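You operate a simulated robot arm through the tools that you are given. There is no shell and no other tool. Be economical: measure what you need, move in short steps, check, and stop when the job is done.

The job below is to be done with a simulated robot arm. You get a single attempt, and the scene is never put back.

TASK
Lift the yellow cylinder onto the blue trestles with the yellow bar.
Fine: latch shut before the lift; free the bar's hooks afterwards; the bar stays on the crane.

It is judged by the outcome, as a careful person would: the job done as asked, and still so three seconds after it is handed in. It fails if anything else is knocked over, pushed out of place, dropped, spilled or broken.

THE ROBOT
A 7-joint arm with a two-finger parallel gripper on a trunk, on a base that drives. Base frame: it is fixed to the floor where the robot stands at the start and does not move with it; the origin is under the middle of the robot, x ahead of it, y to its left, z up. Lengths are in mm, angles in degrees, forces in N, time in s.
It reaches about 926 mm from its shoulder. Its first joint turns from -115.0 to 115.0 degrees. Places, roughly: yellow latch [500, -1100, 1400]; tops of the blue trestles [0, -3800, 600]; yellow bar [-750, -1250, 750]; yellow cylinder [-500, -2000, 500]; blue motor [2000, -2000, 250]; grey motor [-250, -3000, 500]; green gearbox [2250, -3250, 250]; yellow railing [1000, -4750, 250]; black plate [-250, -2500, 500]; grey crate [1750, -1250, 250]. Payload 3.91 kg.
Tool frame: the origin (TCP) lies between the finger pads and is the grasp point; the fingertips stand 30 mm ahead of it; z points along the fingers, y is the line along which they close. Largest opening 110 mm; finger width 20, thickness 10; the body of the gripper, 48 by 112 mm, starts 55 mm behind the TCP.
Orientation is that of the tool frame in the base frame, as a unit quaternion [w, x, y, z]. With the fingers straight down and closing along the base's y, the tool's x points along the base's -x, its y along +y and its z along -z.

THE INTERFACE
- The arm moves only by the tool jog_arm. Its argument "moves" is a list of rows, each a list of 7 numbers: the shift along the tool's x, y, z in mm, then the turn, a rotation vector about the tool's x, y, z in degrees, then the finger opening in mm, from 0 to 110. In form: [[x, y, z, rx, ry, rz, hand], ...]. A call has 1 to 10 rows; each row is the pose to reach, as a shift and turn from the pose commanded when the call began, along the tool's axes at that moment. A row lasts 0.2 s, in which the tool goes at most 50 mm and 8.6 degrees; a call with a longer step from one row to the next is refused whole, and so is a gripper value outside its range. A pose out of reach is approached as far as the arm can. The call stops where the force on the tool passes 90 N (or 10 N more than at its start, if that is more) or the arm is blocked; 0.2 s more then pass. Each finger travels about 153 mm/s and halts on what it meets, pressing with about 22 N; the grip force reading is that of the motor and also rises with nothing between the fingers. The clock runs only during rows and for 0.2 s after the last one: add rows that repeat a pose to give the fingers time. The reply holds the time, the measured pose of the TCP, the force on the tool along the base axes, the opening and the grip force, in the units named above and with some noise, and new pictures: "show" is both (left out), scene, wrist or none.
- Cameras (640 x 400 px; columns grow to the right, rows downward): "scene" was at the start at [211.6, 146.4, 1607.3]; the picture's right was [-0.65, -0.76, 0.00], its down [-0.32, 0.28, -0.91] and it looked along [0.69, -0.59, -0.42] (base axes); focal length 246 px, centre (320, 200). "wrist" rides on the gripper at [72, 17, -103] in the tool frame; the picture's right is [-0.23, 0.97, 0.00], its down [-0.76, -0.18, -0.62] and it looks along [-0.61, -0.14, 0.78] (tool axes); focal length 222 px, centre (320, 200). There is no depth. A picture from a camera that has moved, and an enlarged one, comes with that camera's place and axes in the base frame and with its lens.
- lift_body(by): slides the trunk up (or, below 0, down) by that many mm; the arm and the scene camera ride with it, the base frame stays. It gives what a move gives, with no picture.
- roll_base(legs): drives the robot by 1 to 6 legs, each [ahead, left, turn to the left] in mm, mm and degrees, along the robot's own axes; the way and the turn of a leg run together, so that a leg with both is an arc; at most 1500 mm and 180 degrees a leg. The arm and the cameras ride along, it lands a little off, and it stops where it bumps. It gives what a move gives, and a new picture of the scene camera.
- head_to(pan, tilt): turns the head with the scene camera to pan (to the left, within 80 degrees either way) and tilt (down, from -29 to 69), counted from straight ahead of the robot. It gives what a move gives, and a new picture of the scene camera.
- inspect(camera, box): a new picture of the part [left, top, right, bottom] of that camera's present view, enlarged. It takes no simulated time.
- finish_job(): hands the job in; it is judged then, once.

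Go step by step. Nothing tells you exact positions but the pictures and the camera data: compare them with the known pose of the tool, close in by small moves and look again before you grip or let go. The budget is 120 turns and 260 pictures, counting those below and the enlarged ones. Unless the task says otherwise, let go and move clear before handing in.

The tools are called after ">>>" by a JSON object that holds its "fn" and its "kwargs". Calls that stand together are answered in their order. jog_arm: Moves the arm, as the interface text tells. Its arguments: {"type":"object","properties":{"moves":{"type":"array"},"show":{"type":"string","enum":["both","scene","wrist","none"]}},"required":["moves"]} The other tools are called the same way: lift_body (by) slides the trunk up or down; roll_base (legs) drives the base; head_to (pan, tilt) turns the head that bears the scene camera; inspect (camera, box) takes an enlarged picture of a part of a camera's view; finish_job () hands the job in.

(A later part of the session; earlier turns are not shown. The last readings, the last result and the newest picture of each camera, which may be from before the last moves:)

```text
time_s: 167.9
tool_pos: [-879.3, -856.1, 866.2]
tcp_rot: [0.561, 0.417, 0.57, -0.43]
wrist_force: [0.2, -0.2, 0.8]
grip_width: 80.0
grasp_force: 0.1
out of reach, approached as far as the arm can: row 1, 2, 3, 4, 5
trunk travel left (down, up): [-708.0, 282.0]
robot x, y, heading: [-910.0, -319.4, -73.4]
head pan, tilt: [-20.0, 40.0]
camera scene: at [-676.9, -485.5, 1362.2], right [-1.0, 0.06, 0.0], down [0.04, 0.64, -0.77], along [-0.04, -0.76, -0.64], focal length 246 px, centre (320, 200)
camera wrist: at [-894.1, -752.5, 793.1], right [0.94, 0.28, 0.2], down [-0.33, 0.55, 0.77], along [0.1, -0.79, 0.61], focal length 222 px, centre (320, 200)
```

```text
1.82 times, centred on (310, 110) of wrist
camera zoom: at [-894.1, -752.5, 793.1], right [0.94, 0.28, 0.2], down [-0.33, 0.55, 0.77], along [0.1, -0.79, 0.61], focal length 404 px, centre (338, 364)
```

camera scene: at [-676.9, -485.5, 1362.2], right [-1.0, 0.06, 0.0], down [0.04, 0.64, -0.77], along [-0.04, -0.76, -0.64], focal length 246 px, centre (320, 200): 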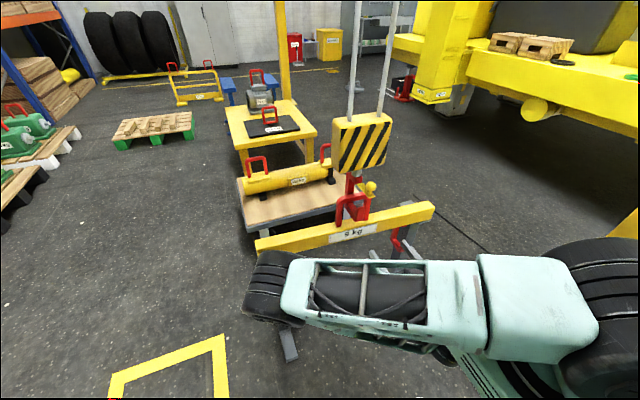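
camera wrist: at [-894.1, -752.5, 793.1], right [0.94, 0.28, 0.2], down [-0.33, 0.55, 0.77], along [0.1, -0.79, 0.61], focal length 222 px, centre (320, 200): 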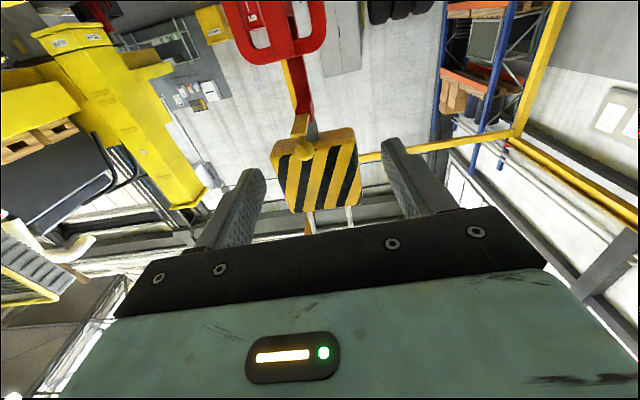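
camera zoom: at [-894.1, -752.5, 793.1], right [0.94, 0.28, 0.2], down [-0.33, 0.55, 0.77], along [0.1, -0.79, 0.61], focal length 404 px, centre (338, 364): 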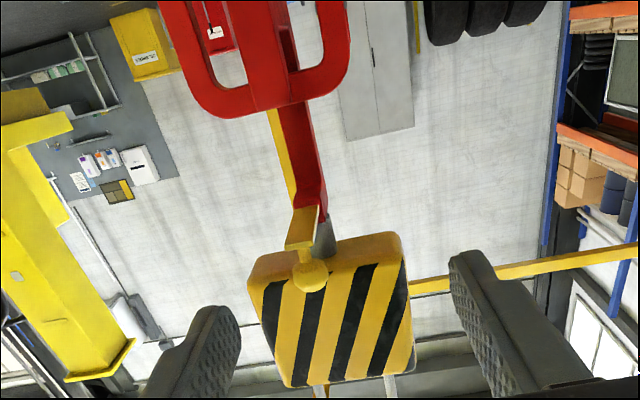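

The knob triangulates to (-860,-1052,933). I line up the open gripper with it, still ~110 mm short.

>>> {"fn": "jog_arm", "kwargs": {"moves": [[-30, -15, 20, 0, 0, 0, 80], [-60, -30, 40, 0, 0, 0, 80], [-66, -38, 75, 0, 0, 0, 80], [-66, -38, 75, 0, 0, 0, 80]]}}

```text
time_s: 168.9
tool_pos: [-891.9, -950.4, 918.1]
tcp_rot: [0.56, 0.417, 0.571, -0.431]
wrist_force: [-0.6, 0.7, -0.2]
grip_width: 79.9
grasp_force: 0.0
out of reach, approached as far as the arm can: row 1, 2, 3, 4
trunk travel left (down, up): [-708.0, 282.0]
robot x, y, heading: [-909.0, -329.4, -73.5]
head pan, tilt: [-20.0, 40.0]
camera scene: at [-677.0, -485.5, 1362.1], right [-1.0, 0.06, 0.0], down [0.04, 0.64, -0.77], along [-0.04, -0.76, -0.64], focal length 246 px, centre (320, 200)
camera wrist: at [-907.1, -846.5, 845.3], right [0.94, 0.27, 0.2], down [-0.33, 0.55, 0.77], along [0.1, -0.79, 0.61], focal length 222 px, centre (320, 200)
```

scene: 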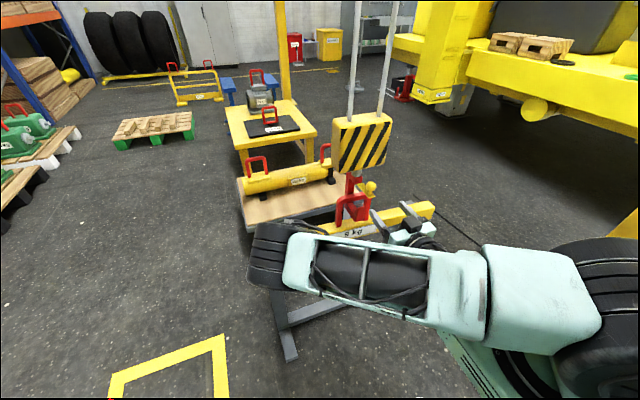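
wrist: 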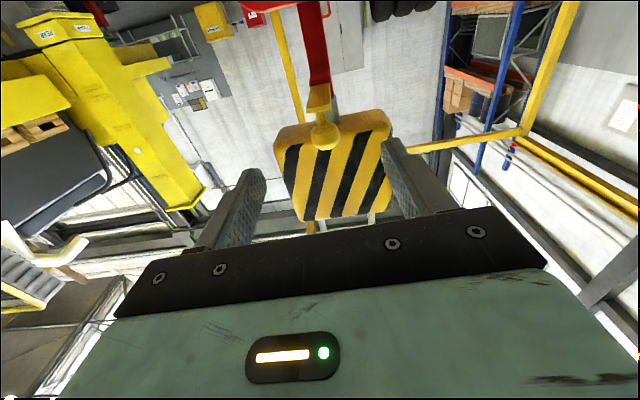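

The arm is too folded here; I back the base 160 mm to give it room, then re-approach.

>>> {"fn": "roll_base", "kwargs": {"legs": [[-160, 0, 0]]}}

>>> {"fn": "jog_arm", "kwargs": {"moves": [[0, 0, 40, 0, 0, 0, 80], [0, 0, 80, 0, 0, 0, 80], [0, 0, 110, 0, 0, 0, 80], [0, 0, 110, 0, 0, 0, 80]], "show": "wrist"}}

```text
time_s: 170.3
tool_pos: [-938.7, -794.6, 918.2]
tcp_rot: [0.56, 0.418, 0.571, -0.431]
wrist_force: [-0.3, -0.3, 0.7]
grip_width: 79.7
grasp_force: 0.0
trunk travel left (down, up): [-708.0, 282.0]
robot x, y, heading: [-953.3, -172.9, -73.2]
head pan, tilt: [-20.0, 40.0]
camera scene: at [-723.4, -330.1, 1362.1], right [-1.0, 0.06, 0.0], down [0.04, 0.64, -0.77], along [-0.04, -0.76, -0.64], focal length 246 px, centre (320, 200)
```

scene: 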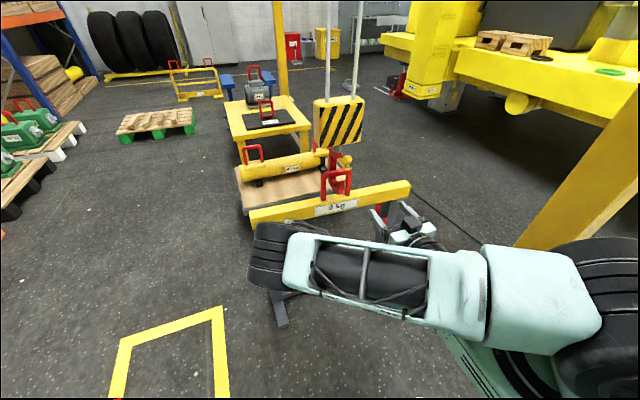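

```text
time_s: 171.3
tool_pos: [-905.8, -900.3, 917.9]
tcp_rot: [0.561, 0.416, 0.572, -0.431]
wrist_force: [1.1, 0.3, 0.4]
grip_width: 80.1
grasp_force: 0.1
trunk travel left (down, up): [-708.0, 282.0]
robot x, y, heading: [-957.1, -168.1, -72.9]
head pan, tilt: [-20.0, 40.0]
camera wrist: at [-921.0, -797.1, 844.5], right [0.94, 0.28, 0.2], down [-0.33, 0.55, 0.77], along [0.1, -0.79, 0.61], focal length 222 px, centre (320, 200)
```

wrist: 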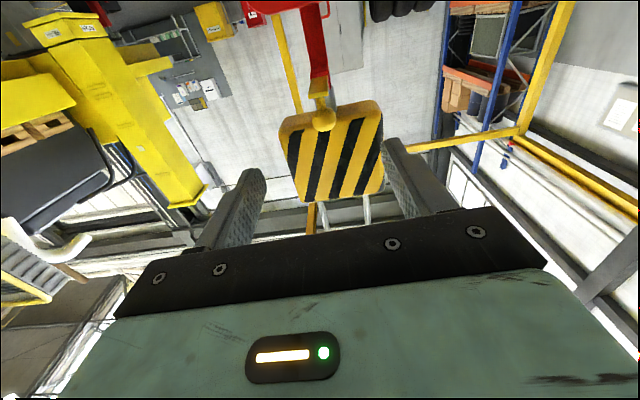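

>>> {"fn": "jog_arm", "kwargs": {"moves": [[-15, 1, 40, 0, 0, 0, 80], [-15, 1, 80, 0, 0, 0, 80], [-15, 1, 120, 0, 0, 0, 80], [-15, 1, 148, 0, 0, 0, 80], [-15, 1, 148, 0, 0, 0, 80]]}}

>>> {"fn": "inspect", "kwargs": {"camera": "scene", "box": [300, 130, 420, 250]}}

```text
time_s: 172.5
tool_pos: [-864.6, -1041.5, 934.4]
tcp_rot: [0.56, 0.418, 0.571, -0.431]
wrist_force: [-0.6, 0.2, 0.1]
grip_width: 79.8
grasp_force: 0.1
trunk travel left (down, up): [-708.0, 282.0]
robot x, y, heading: [-951.1, -168.3, -73.4]
head pan, tilt: [-20.0, 40.0]
camera scene: at [-723.4, -330.1, 1362.1], right [-1.0, 0.06, 0.0], down [0.04, 0.64, -0.77], along [-0.04, -0.76, -0.64], focal length 246 px, centre (320, 200)
camera wrist: at [-880.2, -938.8, 861.5], right [0.94, 0.28, 0.2], down [-0.33, 0.55, 0.77], along [0.1, -0.79, 0.61], focal length 222 px, centre (320, 200)
```

scene: 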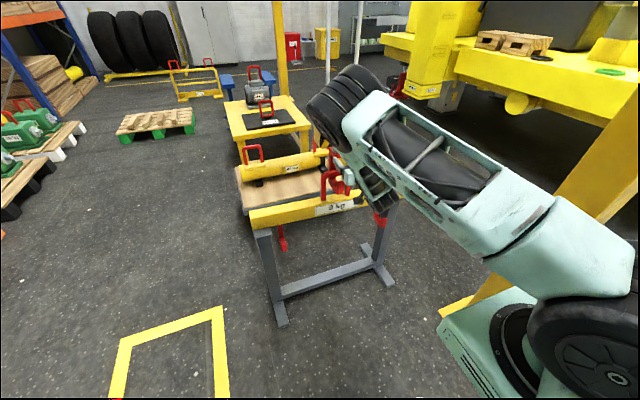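
wrist: 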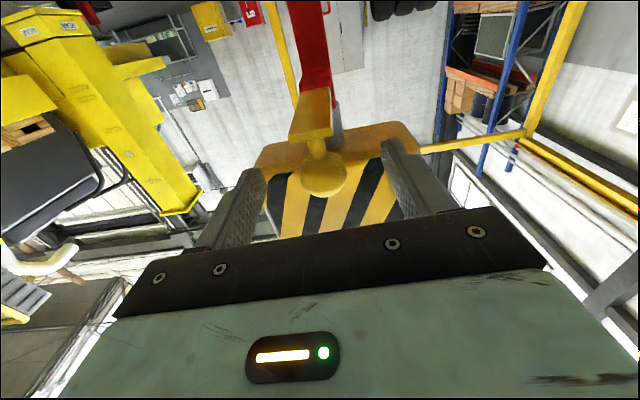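

```text
3.33 times, centred on (360, 190) of scene
camera zoom: at [-723.4, -330.1, 1362.1], right [-1.0, 0.06, 0.0], down [0.04, 0.64, -0.77], along [-0.04, -0.76, -0.64], focal length 821 px, centre (187, 233)
```

zoom: 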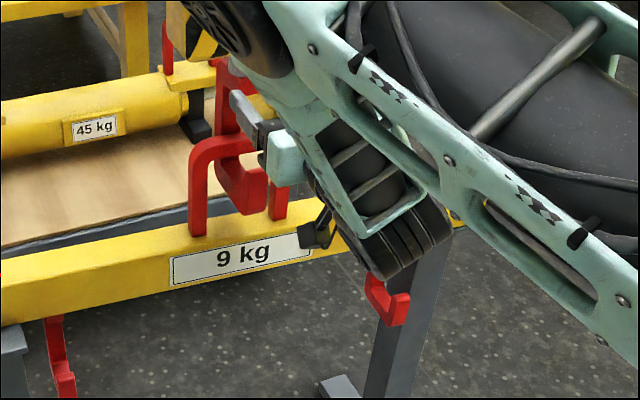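

The knob is between the fingers. I go 8 mm further and close on it.

>>> {"fn": "jog_arm", "kwargs": {"moves": [[3, 2, 9, 0, 0, 0, 80], [3, 2, 9, 0, 0, 0, 40], [3, 2, 9, 0, 0, 0, 20], [3, 2, 9, 0, 0, 0, 20]], "show": "wrist"}}

```text
time_s: 173.5
tool_pos: [-860.3, -1049.2, 932.5]
tcp_rot: [0.56, 0.417, 0.571, -0.431]
wrist_force: [0.8, -1.0, -0.7]
grip_width: 28.7
grasp_force: 44.9
trunk travel left (down, up): [-708.0, 282.0]
robot x, y, heading: [-955.9, -167.0, -73.5]
head pan, tilt: [-20.0, 40.0]
camera wrist: at [-875.5, -946.6, 858.3], right [0.94, 0.28, 0.2], down [-0.33, 0.55, 0.77], along [0.1, -0.79, 0.61], focal length 222 px, centre (320, 200)
```

wrist: 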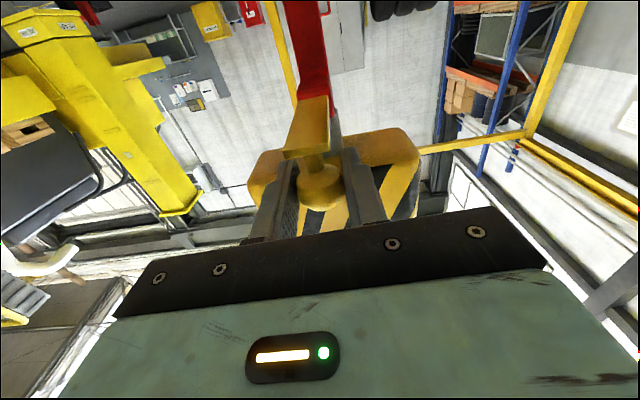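

Gripped the knob. Now I swing the latch down along its arc.

>>> {"fn": "jog_arm", "kwargs": {"moves": [[12, 0, -3, 0, 0, 0, 20], [24, 0, -6, 0, 0, 0, 20], [37, 0, -6, 0, 0, 0, 20], [49, 0, -4, 0, 0, 0, 20], [60, 0, 1, 0, 0, 0, 20], [71, 0, 6, 0, 0, 0, 20]]}}

```text
time_s: 174.9
tool_pos: [-858.6, -1056.4, 861.5]
tcp_rot: [0.564, 0.415, 0.57, -0.43]
wrist_force: [6.5, 11.7, 14.8]
grip_width: 21.8
grasp_force: 44.7
trunk travel left (down, up): [-708.0, 282.0]
robot x, y, heading: [-956.2, -169.7, -73.3]
head pan, tilt: [-20.0, 40.0]
camera scene: at [-723.2, -328.6, 1362.5], right [-1.0, 0.06, 0.0], down [0.04, 0.64, -0.77], along [-0.04, -0.77, -0.64], focal length 246 px, centre (320, 200)
camera wrist: at [-873.7, -953.1, 788.6], right [0.94, 0.28, 0.2], down [-0.33, 0.56, 0.76], along [0.1, -0.78, 0.61], focal length 222 px, centre (320, 200)
```

scene: 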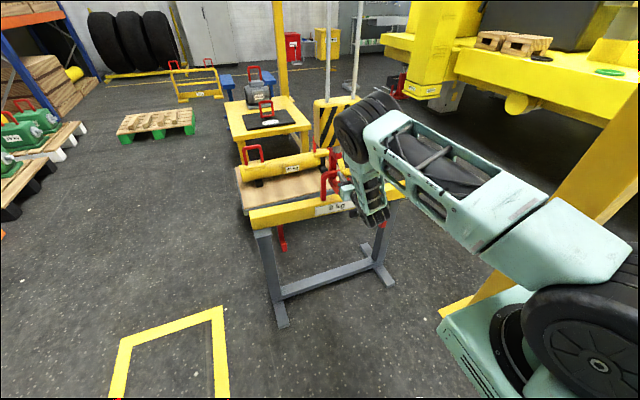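
wrist: 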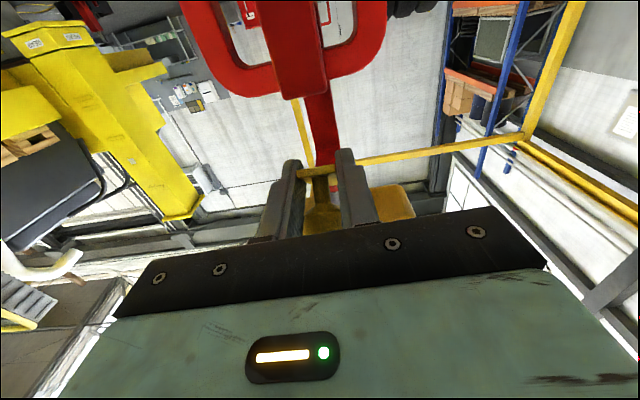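

>>> {"fn": "inspect", "kwargs": {"camera": "wrist", "box": [240, 80, 420, 240]}}

>>> {"fn": "inspect", "kwargs": {"camera": "scene", "box": [310, 150, 400, 230]}}

```text
2.50 times, centred on (330, 160) of wrist
camera zoom: at [-873.7, -953.1, 788.6], right [0.94, 0.28, 0.2], down [-0.33, 0.56, 0.76], along [0.1, -0.78, 0.61], focal length 555 px, centre (295, 300)
```

zoom: 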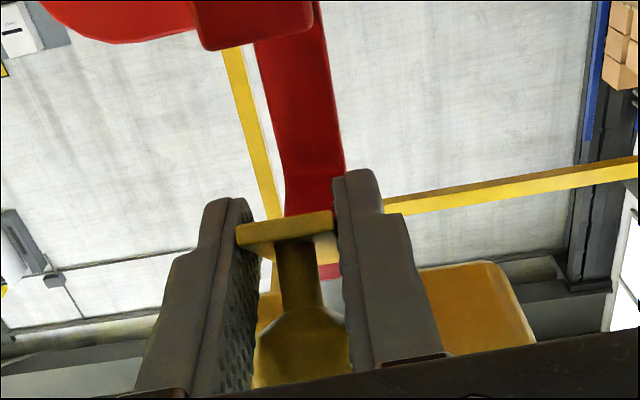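

```text
5.00 times, centred on (355, 190) of scene
camera zoom: at [-723.2, -328.6, 1362.5], right [-1.0, 0.06, 0.0], down [0.04, 0.64, -0.77], along [-0.04, -0.77, -0.64], focal length 1232 px, centre (145, 250)
```

zoom: 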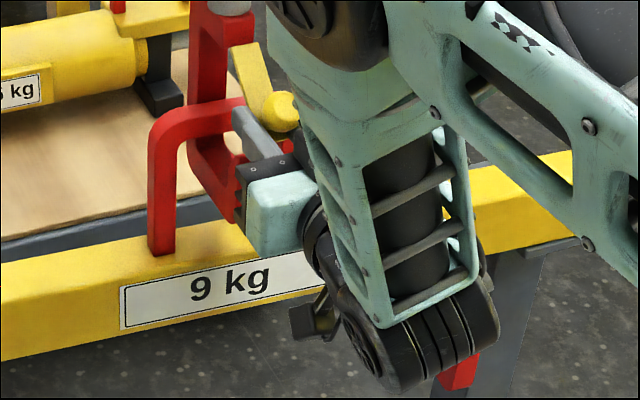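

The ball slipped upward in the grip with the latch about 40° down. I open, re-centre on the ball and grip again.

>>> {"fn": "jog_arm", "kwargs": {"moves": [[0, 0, 0, 0, 0, 0, 50], [0, 0, -12, 0, 0, 0, 50], [-20, 0, -12, 0, 0, 0, 50], [-20, 0, -12, 0, 0, 0, 50]], "show": "wrist"}}

>>> {"fn": "inspect", "kwargs": {"camera": "scene", "box": [310, 150, 400, 230]}}

```text
time_s: 175.9
tool_pos: [-863.2, -1045.2, 880.1]
tcp_rot: [0.561, 0.417, 0.571, -0.43]
wrist_force: [0.3, 0.3, 0.9]
grip_width: 50.1
grasp_force: 0.1
trunk travel left (down, up): [-708.0, 282.0]
robot x, y, heading: [-955.8, -169.4, -73.6]
head pan, tilt: [-20.0, 40.0]
camera wrist: at [-878.2, -941.8, 806.4], right [0.94, 0.28, 0.2], down [-0.33, 0.55, 0.77], along [0.1, -0.79, 0.61], focal length 222 px, centre (320, 200)
```

wrist: 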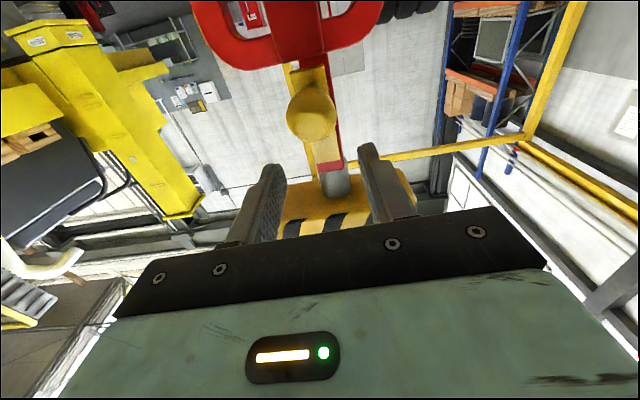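

```text
5.00 times, centred on (355, 190) of scene
camera zoom: at [-723.4, -330.2, 1362.1], right [-1.0, 0.06, 0.0], down [0.04, 0.64, -0.77], along [-0.04, -0.76, -0.64], focal length 1232 px, centre (145, 250)
```

zoom: 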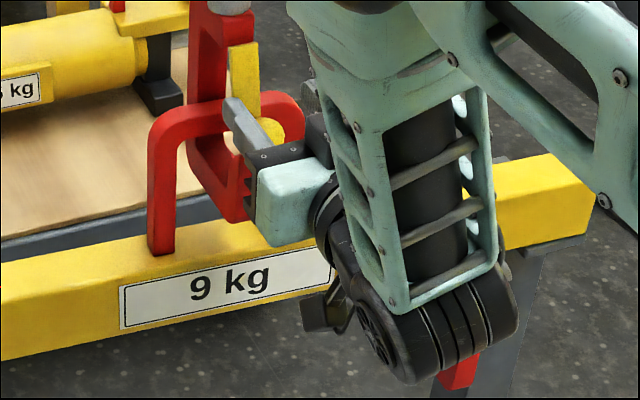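

The latch has dropped to vertical by itself. I back off a bit to check that it really is shut.

>>> {"fn": "jog_arm", "kwargs": {"moves": [[0, 0, -45, 0, 0, 0, 60], [0, 0, -90, 0, 0, 0, 60], [0, 0, -135, 0, 0, 0, 30], [0, 0, -135, 0, 0, 0, 0]], "show": "wrist"}}

>>> {"fn": "inspect", "kwargs": {"camera": "wrist", "box": [250, 0, 400, 180]}}

>>> {"fn": "inspect", "kwargs": {"camera": "scene", "box": [310, 140, 400, 230]}}

```text
time_s: 176.9
tool_pos: [-899.4, -915.0, 877.9]
tcp_rot: [0.561, 0.416, 0.572, -0.43]
wrist_force: [0.4, 0.0, 0.6]
grip_width: 0.0
grasp_force: 21.6
trunk travel left (down, up): [-708.0, 282.0]
robot x, y, heading: [-958.1, -167.1, -73.5]
head pan, tilt: [-20.0, 40.0]
camera wrist: at [-915.0, -812.1, 805.2], right [0.94, 0.28, 0.2], down [-0.33, 0.55, 0.77], along [0.1, -0.79, 0.61], focal length 222 px, centre (320, 200)
```

wrist: 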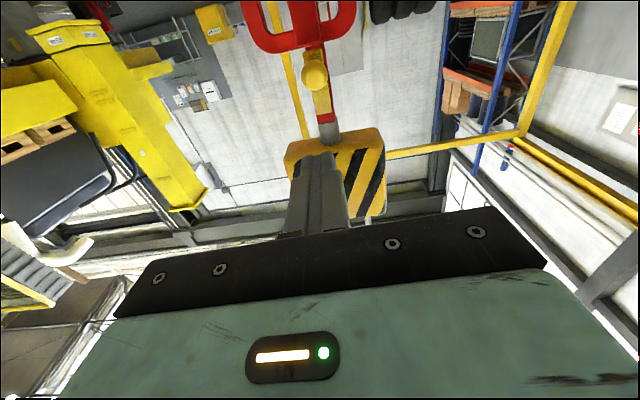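

```text
2.22 times, centred on (325, 90) of wrist
camera zoom: at [-915.0, -812.1, 805.2], right [0.94, 0.28, 0.2], down [-0.33, 0.55, 0.77], along [0.1, -0.79, 0.61], focal length 494 px, centre (309, 444)
```

zoom: 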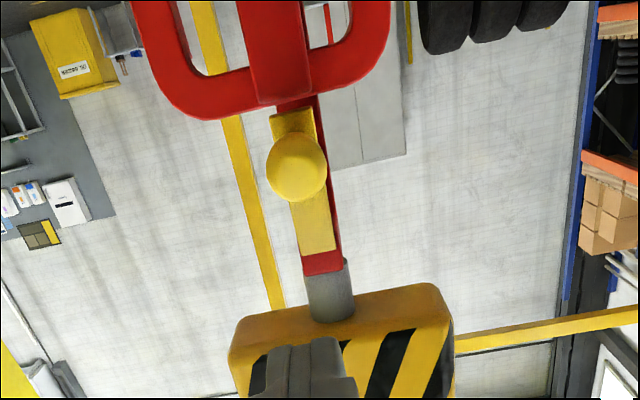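

```text
4.44 times, centred on (355, 185) of scene
camera zoom: at [-723.4, -330.1, 1362.1], right [-1.0, 0.06, 0.0], down [0.04, 0.64, -0.77], along [-0.04, -0.76, -0.64], focal length 1095 px, centre (164, 267)
```

zoom: 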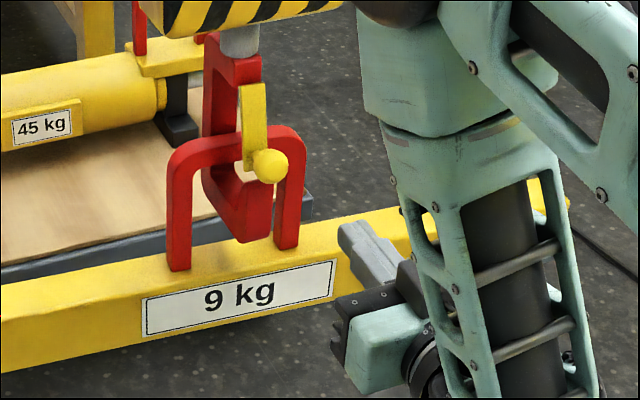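

The flap is vertical, closing the gap between the upper arm and the tip, with the ring inside. I give the knob a gentle push to confirm it's seated.

>>> {"fn": "jog_arm", "kwargs": {"moves": [[30, 1, 40, 0, 0, 0, 0], [30, 1, 80, 0, 0, 0, 0], [30, 1, 110, 0, 0, 0, 0], [30, 1, 118, 0, 0, 0, 0], [30, 1, 124, 0, 0, 0, 0]], "show": "wrist"}}

>>> {"fn": "jog_arm", "kwargs": {"moves": [[0, 0, -45, 0, 0, 0, 0], [0, 0, -90, 0, 0, 0, 0], [0, 0, -130, 0, 0, 0, 0]], "show": "none"}}

>>> {"fn": "inspect", "kwargs": {"camera": "scene", "box": [310, 140, 400, 230]}}

```text
time_s: 178.1
tool_pos: [-865.7, -1031.8, 849.0]
tcp_rot: [0.56, 0.417, 0.573, -0.43]
wrist_force: [-8.2, 36.2, 5.9]
grip_width: 0.0
grasp_force: 21.9
trunk travel left (down, up): [-708.0, 282.0]
robot x, y, heading: [-952.6, -169.9, -73.4]
head pan, tilt: [-20.0, 40.0]
camera wrist: at [-881.6, -927.9, 776.0], right [0.94, 0.27, 0.2], down [-0.33, 0.55, 0.77], along [0.1, -0.79, 0.61], focal length 222 px, centre (320, 200)
```

wrist: 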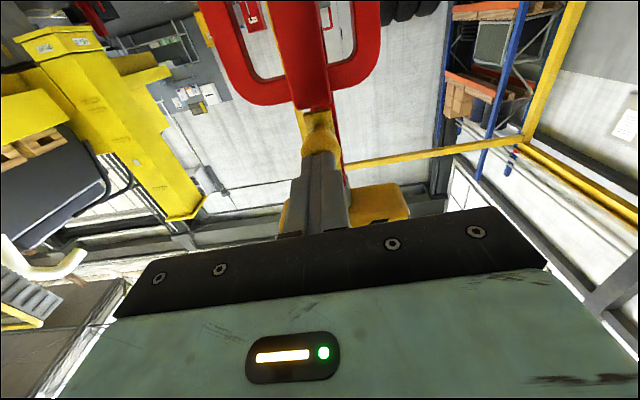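

```text
time_s: 178.9
tool_pos: [-901.7, -911.0, 848.7]
tcp_rot: [0.561, 0.417, 0.571, -0.431]
wrist_force: [-0.2, -0.4, -0.4]
grip_width: 0.0
grasp_force: 22.2
trunk travel left (down, up): [-708.0, 282.0]
robot x, y, heading: [-953.5, -168.7, -73.5]
head pan, tilt: [-20.0, 40.0]
```

```text
4.44 times, centred on (355, 185) of scene
camera zoom: at [-723.3, -330.4, 1362.1], right [-1.0, 0.06, 0.0], down [0.04, 0.64, -0.77], along [-0.04, -0.76, -0.64], focal length 1095 px, centre (164, 267)
```

zoom: 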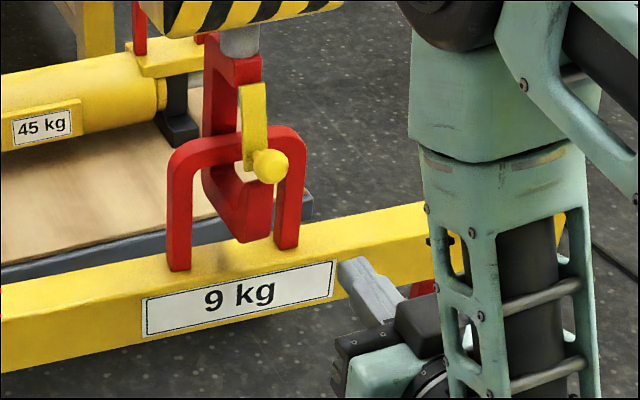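

Resisted with 36 N: the latch is shut. I retract, raise the trunk and go back to the pendant.

>>> {"fn": "jog_arm", "kwargs": {"moves": [[0, 0, -45, 0, 0, 0, 0], [0, 0, -90, 0, 0, 0, 0], [0, 0, -135, 0, 0, 0, 0], [0, 0, -180, 0, 0, 0, 0], [0, 0, -200, 0, 0, 0, 0]], "show": "none"}}

>>> {"fn": "lift_body", "kwargs": {"by": 280}}

>>> {"fn": "roll_base", "kwargs": {"legs": [[-300, 0, 0], [0, 1041, 0]]}}

>>> {"fn": "head_to", "kwargs": {"pan": -32, "tilt": 22}}

```text
time_s: 180.1
tool_pos: [-958.1, -716.5, 850.7]
tcp_rot: [0.561, 0.417, 0.571, -0.432]
wrist_force: [-0.1, 0.8, -1.1]
grip_width: 0.2
grasp_force: 22.1
trunk travel left (down, up): [-708.0, 282.0]
robot x, y, heading: [-954.4, -170.8, -73.2]
head pan, tilt: [-20.0, 40.0]
```

```text
time_s: 182.9
tool_pos: [-958.3, -715.3, 1131.4]
tcp_rot: [0.56, 0.418, 0.571, -0.431]
wrist_force: [-0.5, 0.1, 0.4]
grip_width: 0.0
grasp_force: 22.1
trunk travel left (down, up): [-988.0, 2.0]
robot x, y, heading: [-959.0, -170.4, -73.3]
head pan, tilt: [-20.0, 40.0]
```

```text
time_s: 189.9
tool_pos: [-43.8, -133.3, 1131.0]
tcp_rot: [0.561, 0.417, 0.571, -0.43]
wrist_force: [-0.2, 0.8, 0.8]
grip_width: 0.0
grasp_force: 21.6
trunk travel left (down, up): [-988.0, 2.0]
robot x, y, heading: [-40.3, 417.8, -73.4]
head pan, tilt: [-20.0, 40.0]
camera scene: at [191.8, 252.9, 1642.1], right [-1.0, 0.06, 0.0], down [0.04, 0.64, -0.77], along [-0.04, -0.76, -0.64], focal length 246 px, centre (320, 200)
```

scene: 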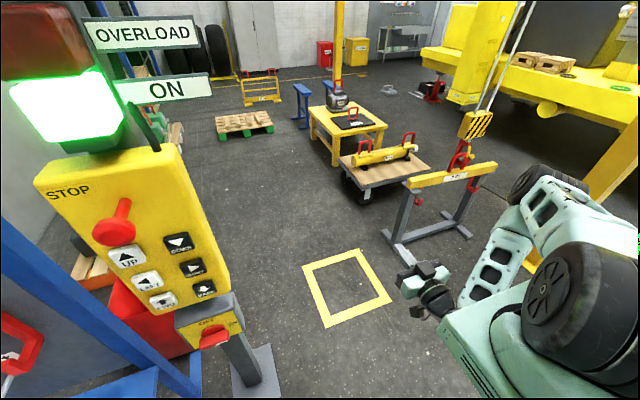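

```text
time_s: 190.8
tool_pos: [-42.5, -133.8, 1131.0]
tcp_rot: [0.561, 0.416, 0.572, -0.43]
wrist_force: [0.1, 0.4, 0.6]
grip_width: 0.0
grasp_force: 22.6
trunk travel left (down, up): [-988.0, 2.0]
robot x, y, heading: [-41.8, 413.3, -73.4]
head pan, tilt: [-32.0, 22.0]
camera scene: at [172.3, 248.2, 1670.2], right [-0.96, 0.26, 0.0], down [0.1, 0.36, -0.93], along [-0.24, -0.89, -0.38], focal length 246 px, centre (320, 200)
```

scene: 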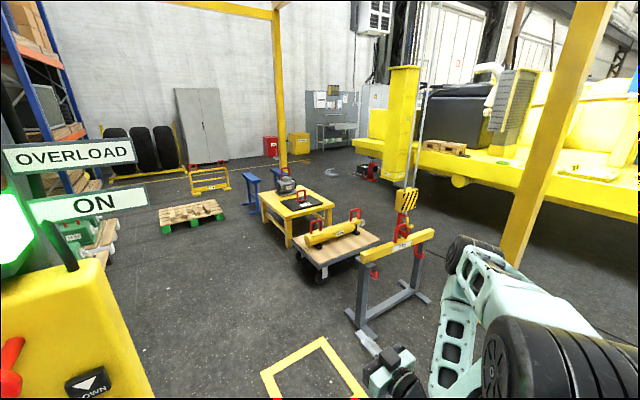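

>>> {"fn": "jog_arm", "kwargs": {"moves": [[-8, 48, 0, 0, 0, 0, 0], [-16, 96, 0, 0, 0, 0, 0], [-24, 144, 0, 0, 0, 0, 0], [-32, 192, 0, 0, 0, 0, 0], [-40, 240, 0, 0, 0, 0, 0], [-48, 288, 0, 0, 0, 0, 0], [-56, 336, 0, 0, 0, 0, 0], [-64, 384, 0, 0, 0, 0, 0], [-72, 432, 0, 0, 0, 0, 0], [-80, 480, 0, 0, 0, 0, 0]], "show": "none"}}

>>> {"fn": "jog_arm", "kwargs": {"moves": [[-20, 40, 0, 0, 0, 0, 0], [-40, 80, 10, 0, 0, 0, 0], [-49, 99, 25, 0, 0, 0, 0], [-49, 99, 30, 0, 0, 0, 0], [-49, 99, 30, 0, 0, 0, 0]]}}

```text
time_s: 191.7
tool_pos: [23.5, -165.3, 1185.9]
tcp_rot: [-0.511, -0.396, -0.52, 0.559]
wrist_force: [0.6, 1.0, -0.6]
grip_width: 0.2
grasp_force: 21.9
trunk travel left (down, up): [-988.0, 2.0]
robot x, y, heading: [-39.3, 413.1, -73.5]
head pan, tilt: [-32.0, 22.0]
stopped in row 4: the arm was blocked; the commanded pose is now the measured one
```

```text
time_s: 192.3
tool_pos: [-7.4, -215.4, 1229.8]
tcp_rot: [-0.438, -0.405, -0.462, 0.656]
wrist_force: [0.8, -0.4, 0.4]
grip_width: 0.0
grasp_force: 21.5
trunk travel left (down, up): [-988.0, 2.0]
robot x, y, heading: [-39.0, 410.7, -73.4]
head pan, tilt: [-32.0, 22.0]
stopped in row 2: the arm was blocked; the commanded pose is now the measured one
camera scene: at [172.5, 248.4, 1670.3], right [-0.96, 0.26, 0.0], down [0.1, 0.36, -0.93], along [-0.24, -0.89, -0.37], focal length 246 px, centre (320, 200)
camera wrist: at [1.9, -132.9, 1131.3], right [0.99, -0.14, -0.03], down [0.13, 0.79, 0.6], along [-0.06, -0.6, 0.8], focal length 222 px, centre (320, 200)
```

scene: 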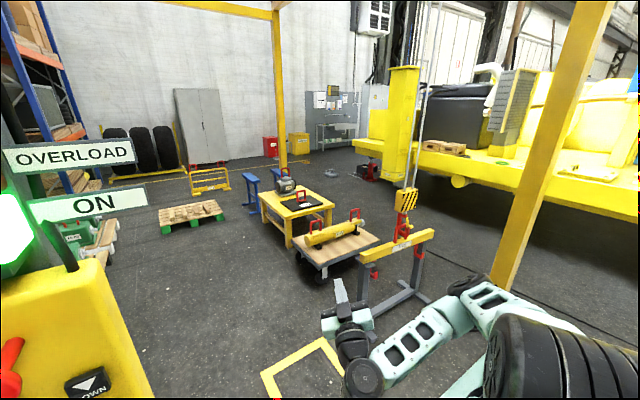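
wrist: 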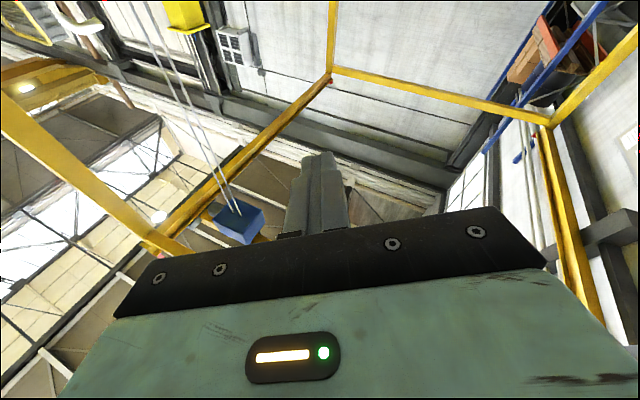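

The arm's elbow is in another posture and blocks. I'll bring the tool back to the starting downward pose in front of me, then redo the original swing.

>>> {"fn": "jog_arm", "kwargs": {"moves": [[-29.7, -10.9, -14.5, -2.68, 7.55, -0.5, 0], [-59.4, -21.8, -29, -5.37, 15.1, -1, 0], [-89, -32.7, -43.5, -8.05, 22.66, -1.5, 0], [-119, -43.6, -58, -10.74, 30.2, -2, 0], [-148, -54.5, -72.5, -13.4, 37.8, -2.5, 0], [-178, -65.4, -87, -16.1, 45.3, -3, 0], [-208, -76.3, -101.5, -18.8, 52.9, -3.5, 0], [-238, -87.2, -116, -21.5, 60.4, -4, 0], [-267, -98, -130.5, -24.2, 68, -4.5, 0], [-297, -109, -145, -26.85, 75.5, -5, 0]], "show": "scene"}}

>>> {"fn": "jog_arm", "kwargs": {"moves": [[0, 0, 0, -2.68, 7.55, -0.5, 0], [0, 0, 0, -5.37, 15.1, -1, 0], [0, 0, 0, -8.05, 22.66, -1.5, 0], [0, 0, 0, -8.05, 22.66, -1.5, 0]], "show": "scene"}}

```text
time_s: 193.0
tool_pos: [-65.0, -249.5, 1274.4]
tcp_rot: [-0.295, -0.48, -0.506, 0.653]
wrist_force: [-0.4, 0.2, -0.6]
grip_width: 0.0
grasp_force: 22.1
out of reach, approached as far as the arm can: row 1, 2, 3
trunk travel left (down, up): [-988.0, 2.0]
robot x, y, heading: [-37.0, 415.7, -73.6]
head pan, tilt: [-32.0, 22.0]
stopped in row 3: the arm was blocked; the commanded pose is now the measured one
camera scene: at [172.9, 248.2, 1670.3], right [-0.96, 0.26, 0.0], down [0.1, 0.36, -0.93], along [-0.24, -0.89, -0.37], focal length 246 px, centre (320, 200)
```

scene: 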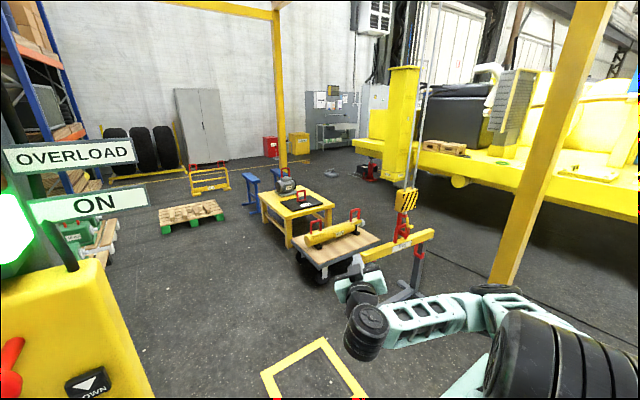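

```text
time_s: 193.7
tool_pos: [-101.9, -280.9, 1326.2]
tcp_rot: [-0.204, -0.487, -0.546, 0.65]
wrist_force: [-1.0, 0.4, 0.2]
grip_width: 0.0
grasp_force: 22.3
out of reach, approached as far as the arm can: row 1, 2, 3
trunk travel left (down, up): [-988.0, 2.0]
robot x, y, heading: [-39.0, 415.0, -73.4]
head pan, tilt: [-32.0, 22.0]
stopped in row 3: the arm was blocked; the commanded pose is now the measured one
camera scene: at [172.7, 248.2, 1670.3], right [-0.96, 0.26, 0.0], down [0.1, 0.36, -0.93], along [-0.24, -0.89, -0.37], focal length 246 px, centre (320, 200)
```

scene: 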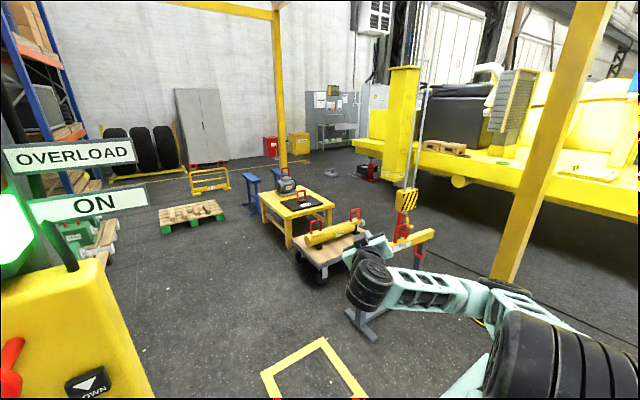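

The elbow-out posture can't reach left while close in. I'll drive the base back and left so the pendant is reached with a more extended arm, and restore the tool's forward attitude.

>>> {"fn": "roll_base", "kwargs": {"legs": [[-240, 190, 0]]}}

>>> {"fn": "jog_arm", "kwargs": {"moves": [[-1.6, 24.7, 2.6, -5.5, -2.1, 4, 0], [-3.3, 49.4, 5.1, -11.1, -4.2, 8, 0], [-4.9, 74.1, 7.7, -16.6, -6.3, 12, 0], [-6.6, 98.8, 10.3, -22.1, -8.4, 16, 0], [-8.2, 123.5, 12.9, -27.6, -10.5, 20, 0], [-9.9, 148.2, 15.4, -33.2, -12.6, 24, 0], [-11.5, 173, 18, -38.7, -14.7, 28, 0], [-11.5, 173, 18, -38.7, -14.7, 28, 0]], "show": "scene"}}

```text
time_s: 195.8
tool_pos: [10.5, 2.8, 1326.0]
tcp_rot: [-0.203, -0.489, -0.546, 0.65]
wrist_force: [0.5, 0.3, -0.6]
grip_width: 0.0
grasp_force: 21.5
trunk travel left (down, up): [-988.0, 2.0]
robot x, y, heading: [75.2, 699.6, -73.6]
head pan, tilt: [-32.0, 22.0]
camera scene: at [286.9, 531.4, 1670.3], right [-0.96, 0.27, 0.0], down [0.1, 0.36, -0.93], along [-0.25, -0.89, -0.37], focal length 246 px, centre (320, 200)
```

scene: 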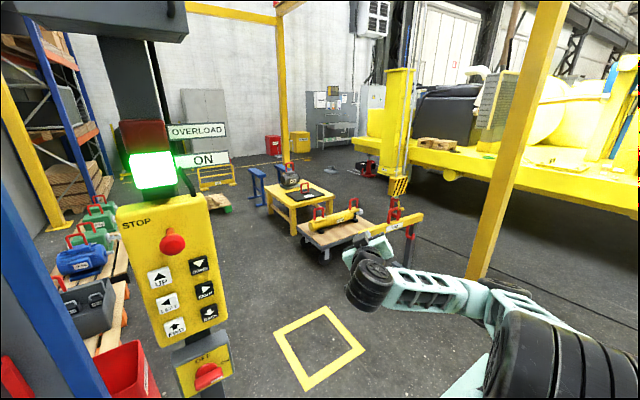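

```text
time_s: 197.6
tool_pos: [146.1, -71.6, 1246.2]
tcp_rot: [0.566, 0.424, 0.566, -0.423]
wrist_force: [-0.2, 0.7, 0.0]
grip_width: 0.0
grasp_force: 21.8
trunk travel left (down, up): [-988.0, 2.0]
robot x, y, heading: [76.2, 697.1, -73.3]
head pan, tilt: [-32.0, 22.0]
camera scene: at [287.0, 531.5, 1670.3], right [-0.96, 0.27, 0.0], down [0.1, 0.36, -0.93], along [-0.25, -0.89, -0.37], focal length 246 px, centre (320, 200)
```

scene: 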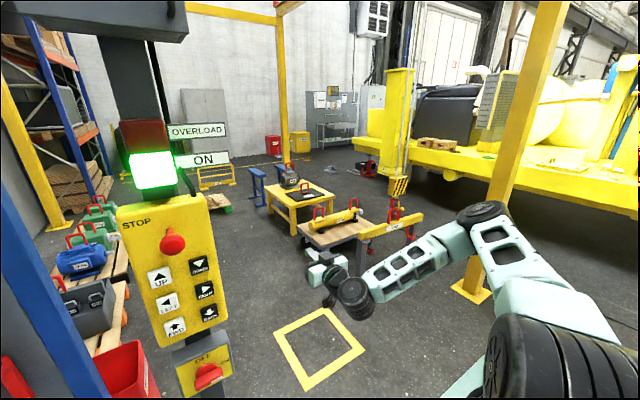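

Excellent: posture restored with a fully open view. Moving to the UP button.

>>> {"fn": "jog_arm", "kwargs": {"moves": [[0, 48, 0, 0, 0, 0, 0], [0, 96, 0, 0, 0, 0, 0], [0, 144, 0, 0, 0, 0, 0], [0, 192, 0, 0, 0, 0, 0], [0, 240, 0, 0, 0, 0, 0], [0, 288, 0, 0, 0, 0, 0], [-6, 336, 0, 0, 0, 0, 0], [-14, 380, 15, 0, 0, 0, 0], [-14, 380, 38, 0, 0, 0, 0], [-14, 380, 38, 0, 0, 0, 0]]}}

```text
time_s: 199.8
tool_pos: [521.6, -3.5, 1259.0]
tcp_rot: [0.565, 0.425, 0.565, -0.425]
wrist_force: [-0.8, 0.1, -0.3]
grip_width: 0.0
grasp_force: 21.6
trunk travel left (down, up): [-988.0, 2.0]
robot x, y, heading: [73.2, 697.7, -73.6]
head pan, tilt: [-32.0, 22.0]
camera scene: at [287.2, 531.7, 1670.3], right [-0.96, 0.27, 0.0], down [0.1, 0.36, -0.93], along [-0.25, -0.89, -0.37], focal length 246 px, centre (320, 200)
camera wrist: at [507.4, 101.0, 1187.9], right [0.93, 0.27, 0.23], down [-0.35, 0.55, 0.76], along [0.08, -0.79, 0.61], focal length 222 px, centre (320, 200)
```

scene: 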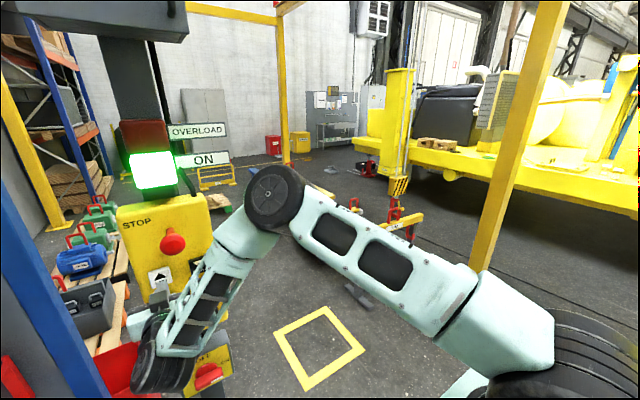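
wrist: 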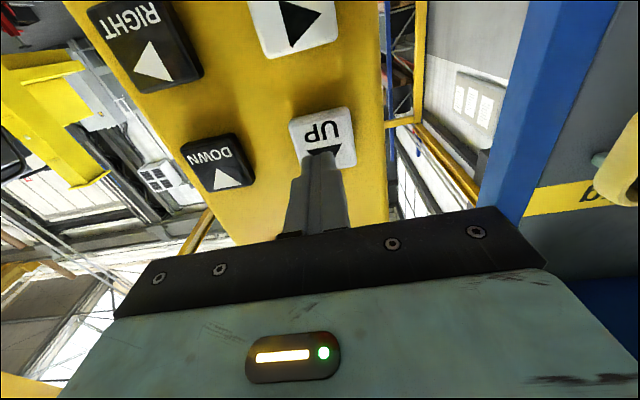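

Now lift: hold UP for about 280 mm.

>>> {"fn": "jog_arm", "kwargs": {"moves": [[0, 0, 40, 0, 0, 0, 0], [0, 0, 40, 0, 0, 0, 0], [0, 0, 40, 0, 0, 0, 0], [0, 0, 40, 0, 0, 0, 0], [0, 0, 40, 0, 0, 0, 0], [0, 0, 40, 0, 0, 0, 0], [0, 0, 40, 0, 0, 0, 0], [0, 0, 40, 0, 0, 0, 0], [0, 0, 0, 0, 0, 0, 0], [0, 0, 0, 0, 0, 0, 0]], "show": "scene"}}

>>> {"fn": "inspect", "kwargs": {"camera": "scene", "box": [340, 160, 460, 270]}}

```text
time_s: 201.9
tool_pos: [520.5, -4.4, 1261.0]
tcp_rot: [0.566, 0.425, 0.564, -0.424]
wrist_force: [-0.5, 1.2, 0.5]
grip_width: 0.0
grasp_force: 21.9
trunk travel left (down, up): [-988.0, 2.0]
robot x, y, heading: [74.2, 695.1, -73.5]
head pan, tilt: [-32.0, 22.0]
camera scene: at [287.2, 531.5, 1670.4], right [-0.96, 0.27, 0.0], down [0.1, 0.36, -0.93], along [-0.25, -0.89, -0.37], focal length 246 px, centre (320, 200)
```

scene: 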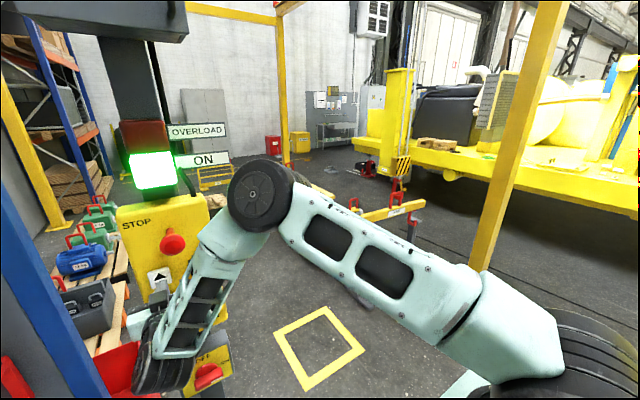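

```text
3.64 times, centred on (400, 215) of scene
camera zoom: at [287.2, 531.5, 1670.4], right [-0.96, 0.27, 0.0], down [0.1, 0.36, -0.93], along [-0.25, -0.89, -0.37], focal length 896 px, centre (29, 146)
```

zoom: 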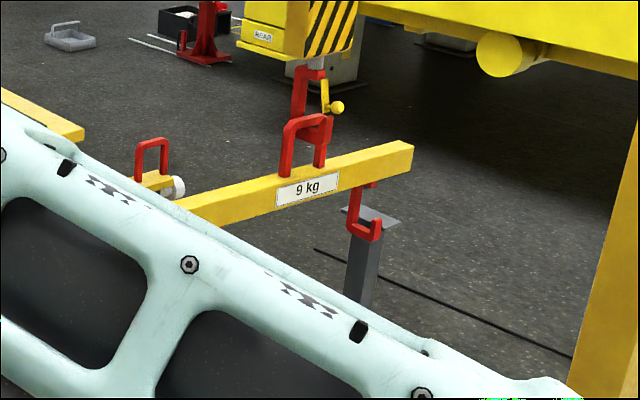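

The bar hangs off the stand with the latch shut. More UP.

>>> {"fn": "jog_arm", "kwargs": {"moves": [[0, 0, 40, 0, 0, 0, 0], [0, 0, 40, 0, 0, 0, 0], [0, 0, 40, 0, 0, 0, 0], [0, 0, 40, 0, 0, 0, 0], [0, 0, 40, 0, 0, 0, 0], [0, 0, 40, 0, 0, 0, 0], [0, 0, 40, 0, 0, 0, 0], [0, 0, 40, 0, 0, 0, 0], [0, 0, 40, 0, 0, 0, 0], [0, 0, 0, 0, 0, 0, 0]], "show": "none"}}

>>> {"fn": "jog_arm", "kwargs": {"moves": [[44, 0, 0, 0, 0, 0, 0], [88, 0, 0, 0, 0, 0, 0], [132, 0, 0, 0, 0, 0, 0], [176, 0, -3, 0, 0, 0, 0], [176, 0, -3, 0, 0, 0, 0]]}}

>>> {"fn": "inspect", "kwargs": {"camera": "scene", "box": [260, 130, 460, 290]}}

```text
time_s: 204.2
tool_pos: [519.8, -8.3, 1262.4]
tcp_rot: [0.565, 0.426, 0.563, -0.427]
wrist_force: [0.1, -0.1, -0.5]
grip_width: 0.0
grasp_force: 22.0
trunk travel left (down, up): [-988.0, 2.0]
robot x, y, heading: [76.3, 699.0, -73.7]
head pan, tilt: [-32.0, 22.0]
```

```text
time_s: 205.3
tool_pos: [520.5, 1.5, 1084.6]
tcp_rot: [0.565, 0.425, 0.566, -0.424]
wrist_force: [-0.1, -0.2, -0.6]
grip_width: 0.1
grasp_force: 21.7
trunk travel left (down, up): [-988.0, 2.0]
robot x, y, heading: [74.6, 697.5, -73.5]
head pan, tilt: [-32.0, 22.0]
camera scene: at [287.1, 531.6, 1670.3], right [-0.96, 0.27, 0.0], down [0.1, 0.36, -0.93], along [-0.25, -0.89, -0.37], focal length 246 px, centre (320, 200)
camera wrist: at [507.3, 104.8, 1012.1], right [0.93, 0.27, 0.23], down [-0.35, 0.55, 0.76], along [0.08, -0.79, 0.61], focal length 222 px, centre (320, 200)
```

scene: 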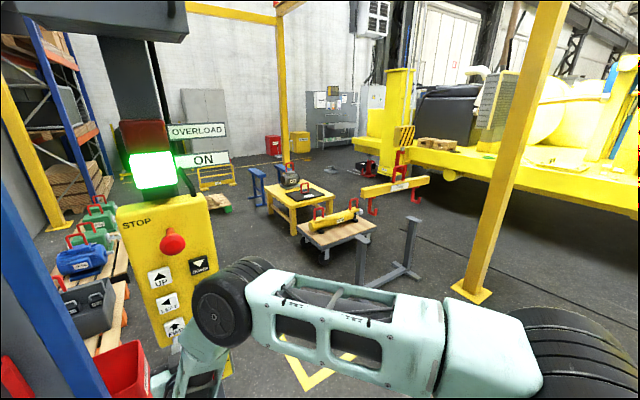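
wrist: 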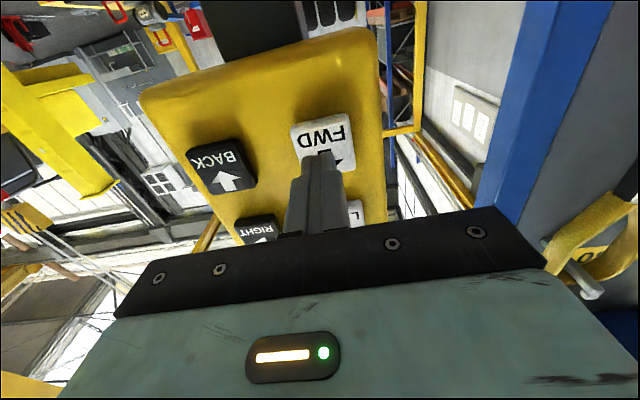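

```text
2.50 times, centred on (360, 210) of scene
camera zoom: at [287.1, 531.6, 1670.3], right [-0.96, 0.27, 0.0], down [0.1, 0.36, -0.93], along [-0.25, -0.89, -0.37], focal length 616 px, centre (220, 175)
```

zoom: 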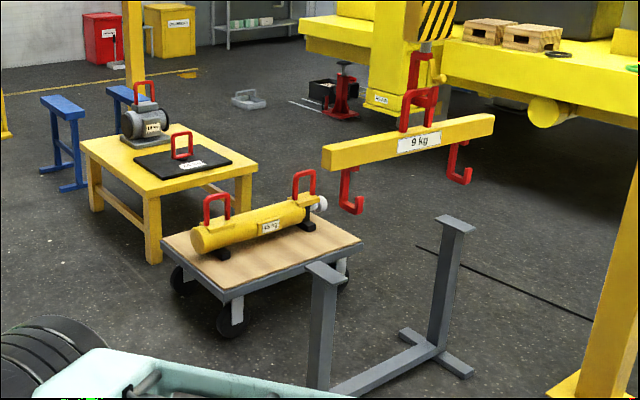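

The bar hangs clear. Now it must go LEFT ~62 mm and FWD ~890 mm to the far side of the cylinder (its hooks open toward me). I start with FWD, checking mid-way.

>>> {"fn": "jog_arm", "kwargs": {"moves": [[0, 0, 35, 0, 0, 0, 0], [0, 0, 41, 0, 0, 0, 0], [0, 0, 41, 0, 0, 0, 0], [0, 0, 41, 0, 0, 0, 0], [0, 0, 41, 0, 0, 0, 0], [0, 0, 41, 0, 0, 0, 0], [0, 0, 41, 0, 0, 0, 0], [0, 0, 41, 0, 0, 0, 0], [0, 0, 41, 0, 0, 0, 0], [0, 0, 0, 0, 0, 0, 0]], "show": "scene"}}

```text
time_s: 207.6
tool_pos: [521.0, -3.7, 1086.1]
tcp_rot: [0.566, 0.425, 0.564, -0.425]
wrist_force: [0.1, 0.0, 0.2]
grip_width: 0.2
grasp_force: 22.2
trunk travel left (down, up): [-988.0, 2.0]
robot x, y, heading: [73.4, 696.8, -73.4]
head pan, tilt: [-32.0, 22.0]
camera scene: at [287.4, 530.4, 1670.3], right [-0.96, 0.27, 0.0], down [0.1, 0.36, -0.93], along [-0.25, -0.89, -0.38], focal length 246 px, centre (320, 200)
```

scene: 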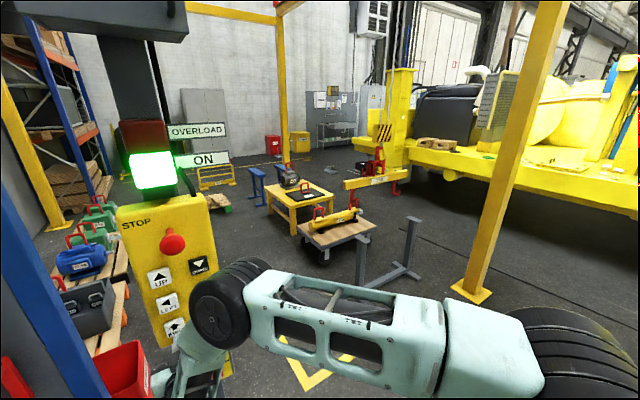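

>>> {"fn": "jog_arm", "kwargs": {"moves": [[0, 0, 35, 0, 0, 0, 0], [0, 0, 41, 0, 0, 0, 0], [0, 0, 41, 0, 0, 0, 0], [0, 0, 41, 0, 0, 0, 0], [0, 0, 41, 0, 0, 0, 0], [0, 0, 41, 0, 0, 0, 0], [0, 0, 41, 0, 0, 0, 0], [0, 0, 41, 0, 0, 0, 0], [0, 0, 41, 0, 0, 0, 0], [0, 0, 41, 0, 0, 0, 0]], "show": "none"}}

>>> {"fn": "jog_arm", "kwargs": {"moves": [[0, 0, 0, 0, 0, 0, 0], [0, 0, -41, 0, 0, 0, 0], [0, 0, -41, 0, 0, 0, 0], [0, 0, -41, 0, 0, 0, 0], [0, 0, -41, 0, 0, 0, 0], [0, 0, -41, 0, 0, 0, 0], [0, 0, -41, 0, 0, 0, 0]], "show": "none"}}

>>> {"fn": "inspect", "kwargs": {"camera": "scene", "box": [260, 110, 420, 270]}}

```text
time_s: 209.8
tool_pos: [530.5, -37.2, 1082.7]
tcp_rot: [0.565, 0.425, 0.566, -0.424]
wrist_force: [-13.5, 34.6, 2.9]
grip_width: 0.2
grasp_force: 21.9
trunk travel left (down, up): [-988.0, 2.0]
robot x, y, heading: [76.3, 695.6, -73.2]
head pan, tilt: [-32.0, 22.0]
```

```text
time_s: 211.3
tool_pos: [519.7, 1.9, 1084.5]
tcp_rot: [0.565, 0.425, 0.566, -0.424]
wrist_force: [0.3, -0.4, 0.3]
grip_width: 0.1
grasp_force: 21.8
trunk travel left (down, up): [-988.0, 2.0]
robot x, y, heading: [70.9, 696.4, -73.1]
head pan, tilt: [-32.0, 22.0]
```

```text
2.50 times, centred on (340, 190) of scene
camera zoom: at [287.0, 531.7, 1670.3], right [-0.96, 0.27, 0.0], down [0.1, 0.36, -0.93], along [-0.25, -0.89, -0.37], focal length 616 px, centre (270, 225)
```

zoom: 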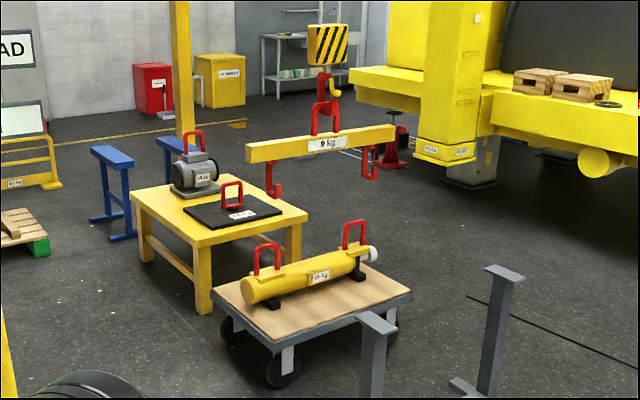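

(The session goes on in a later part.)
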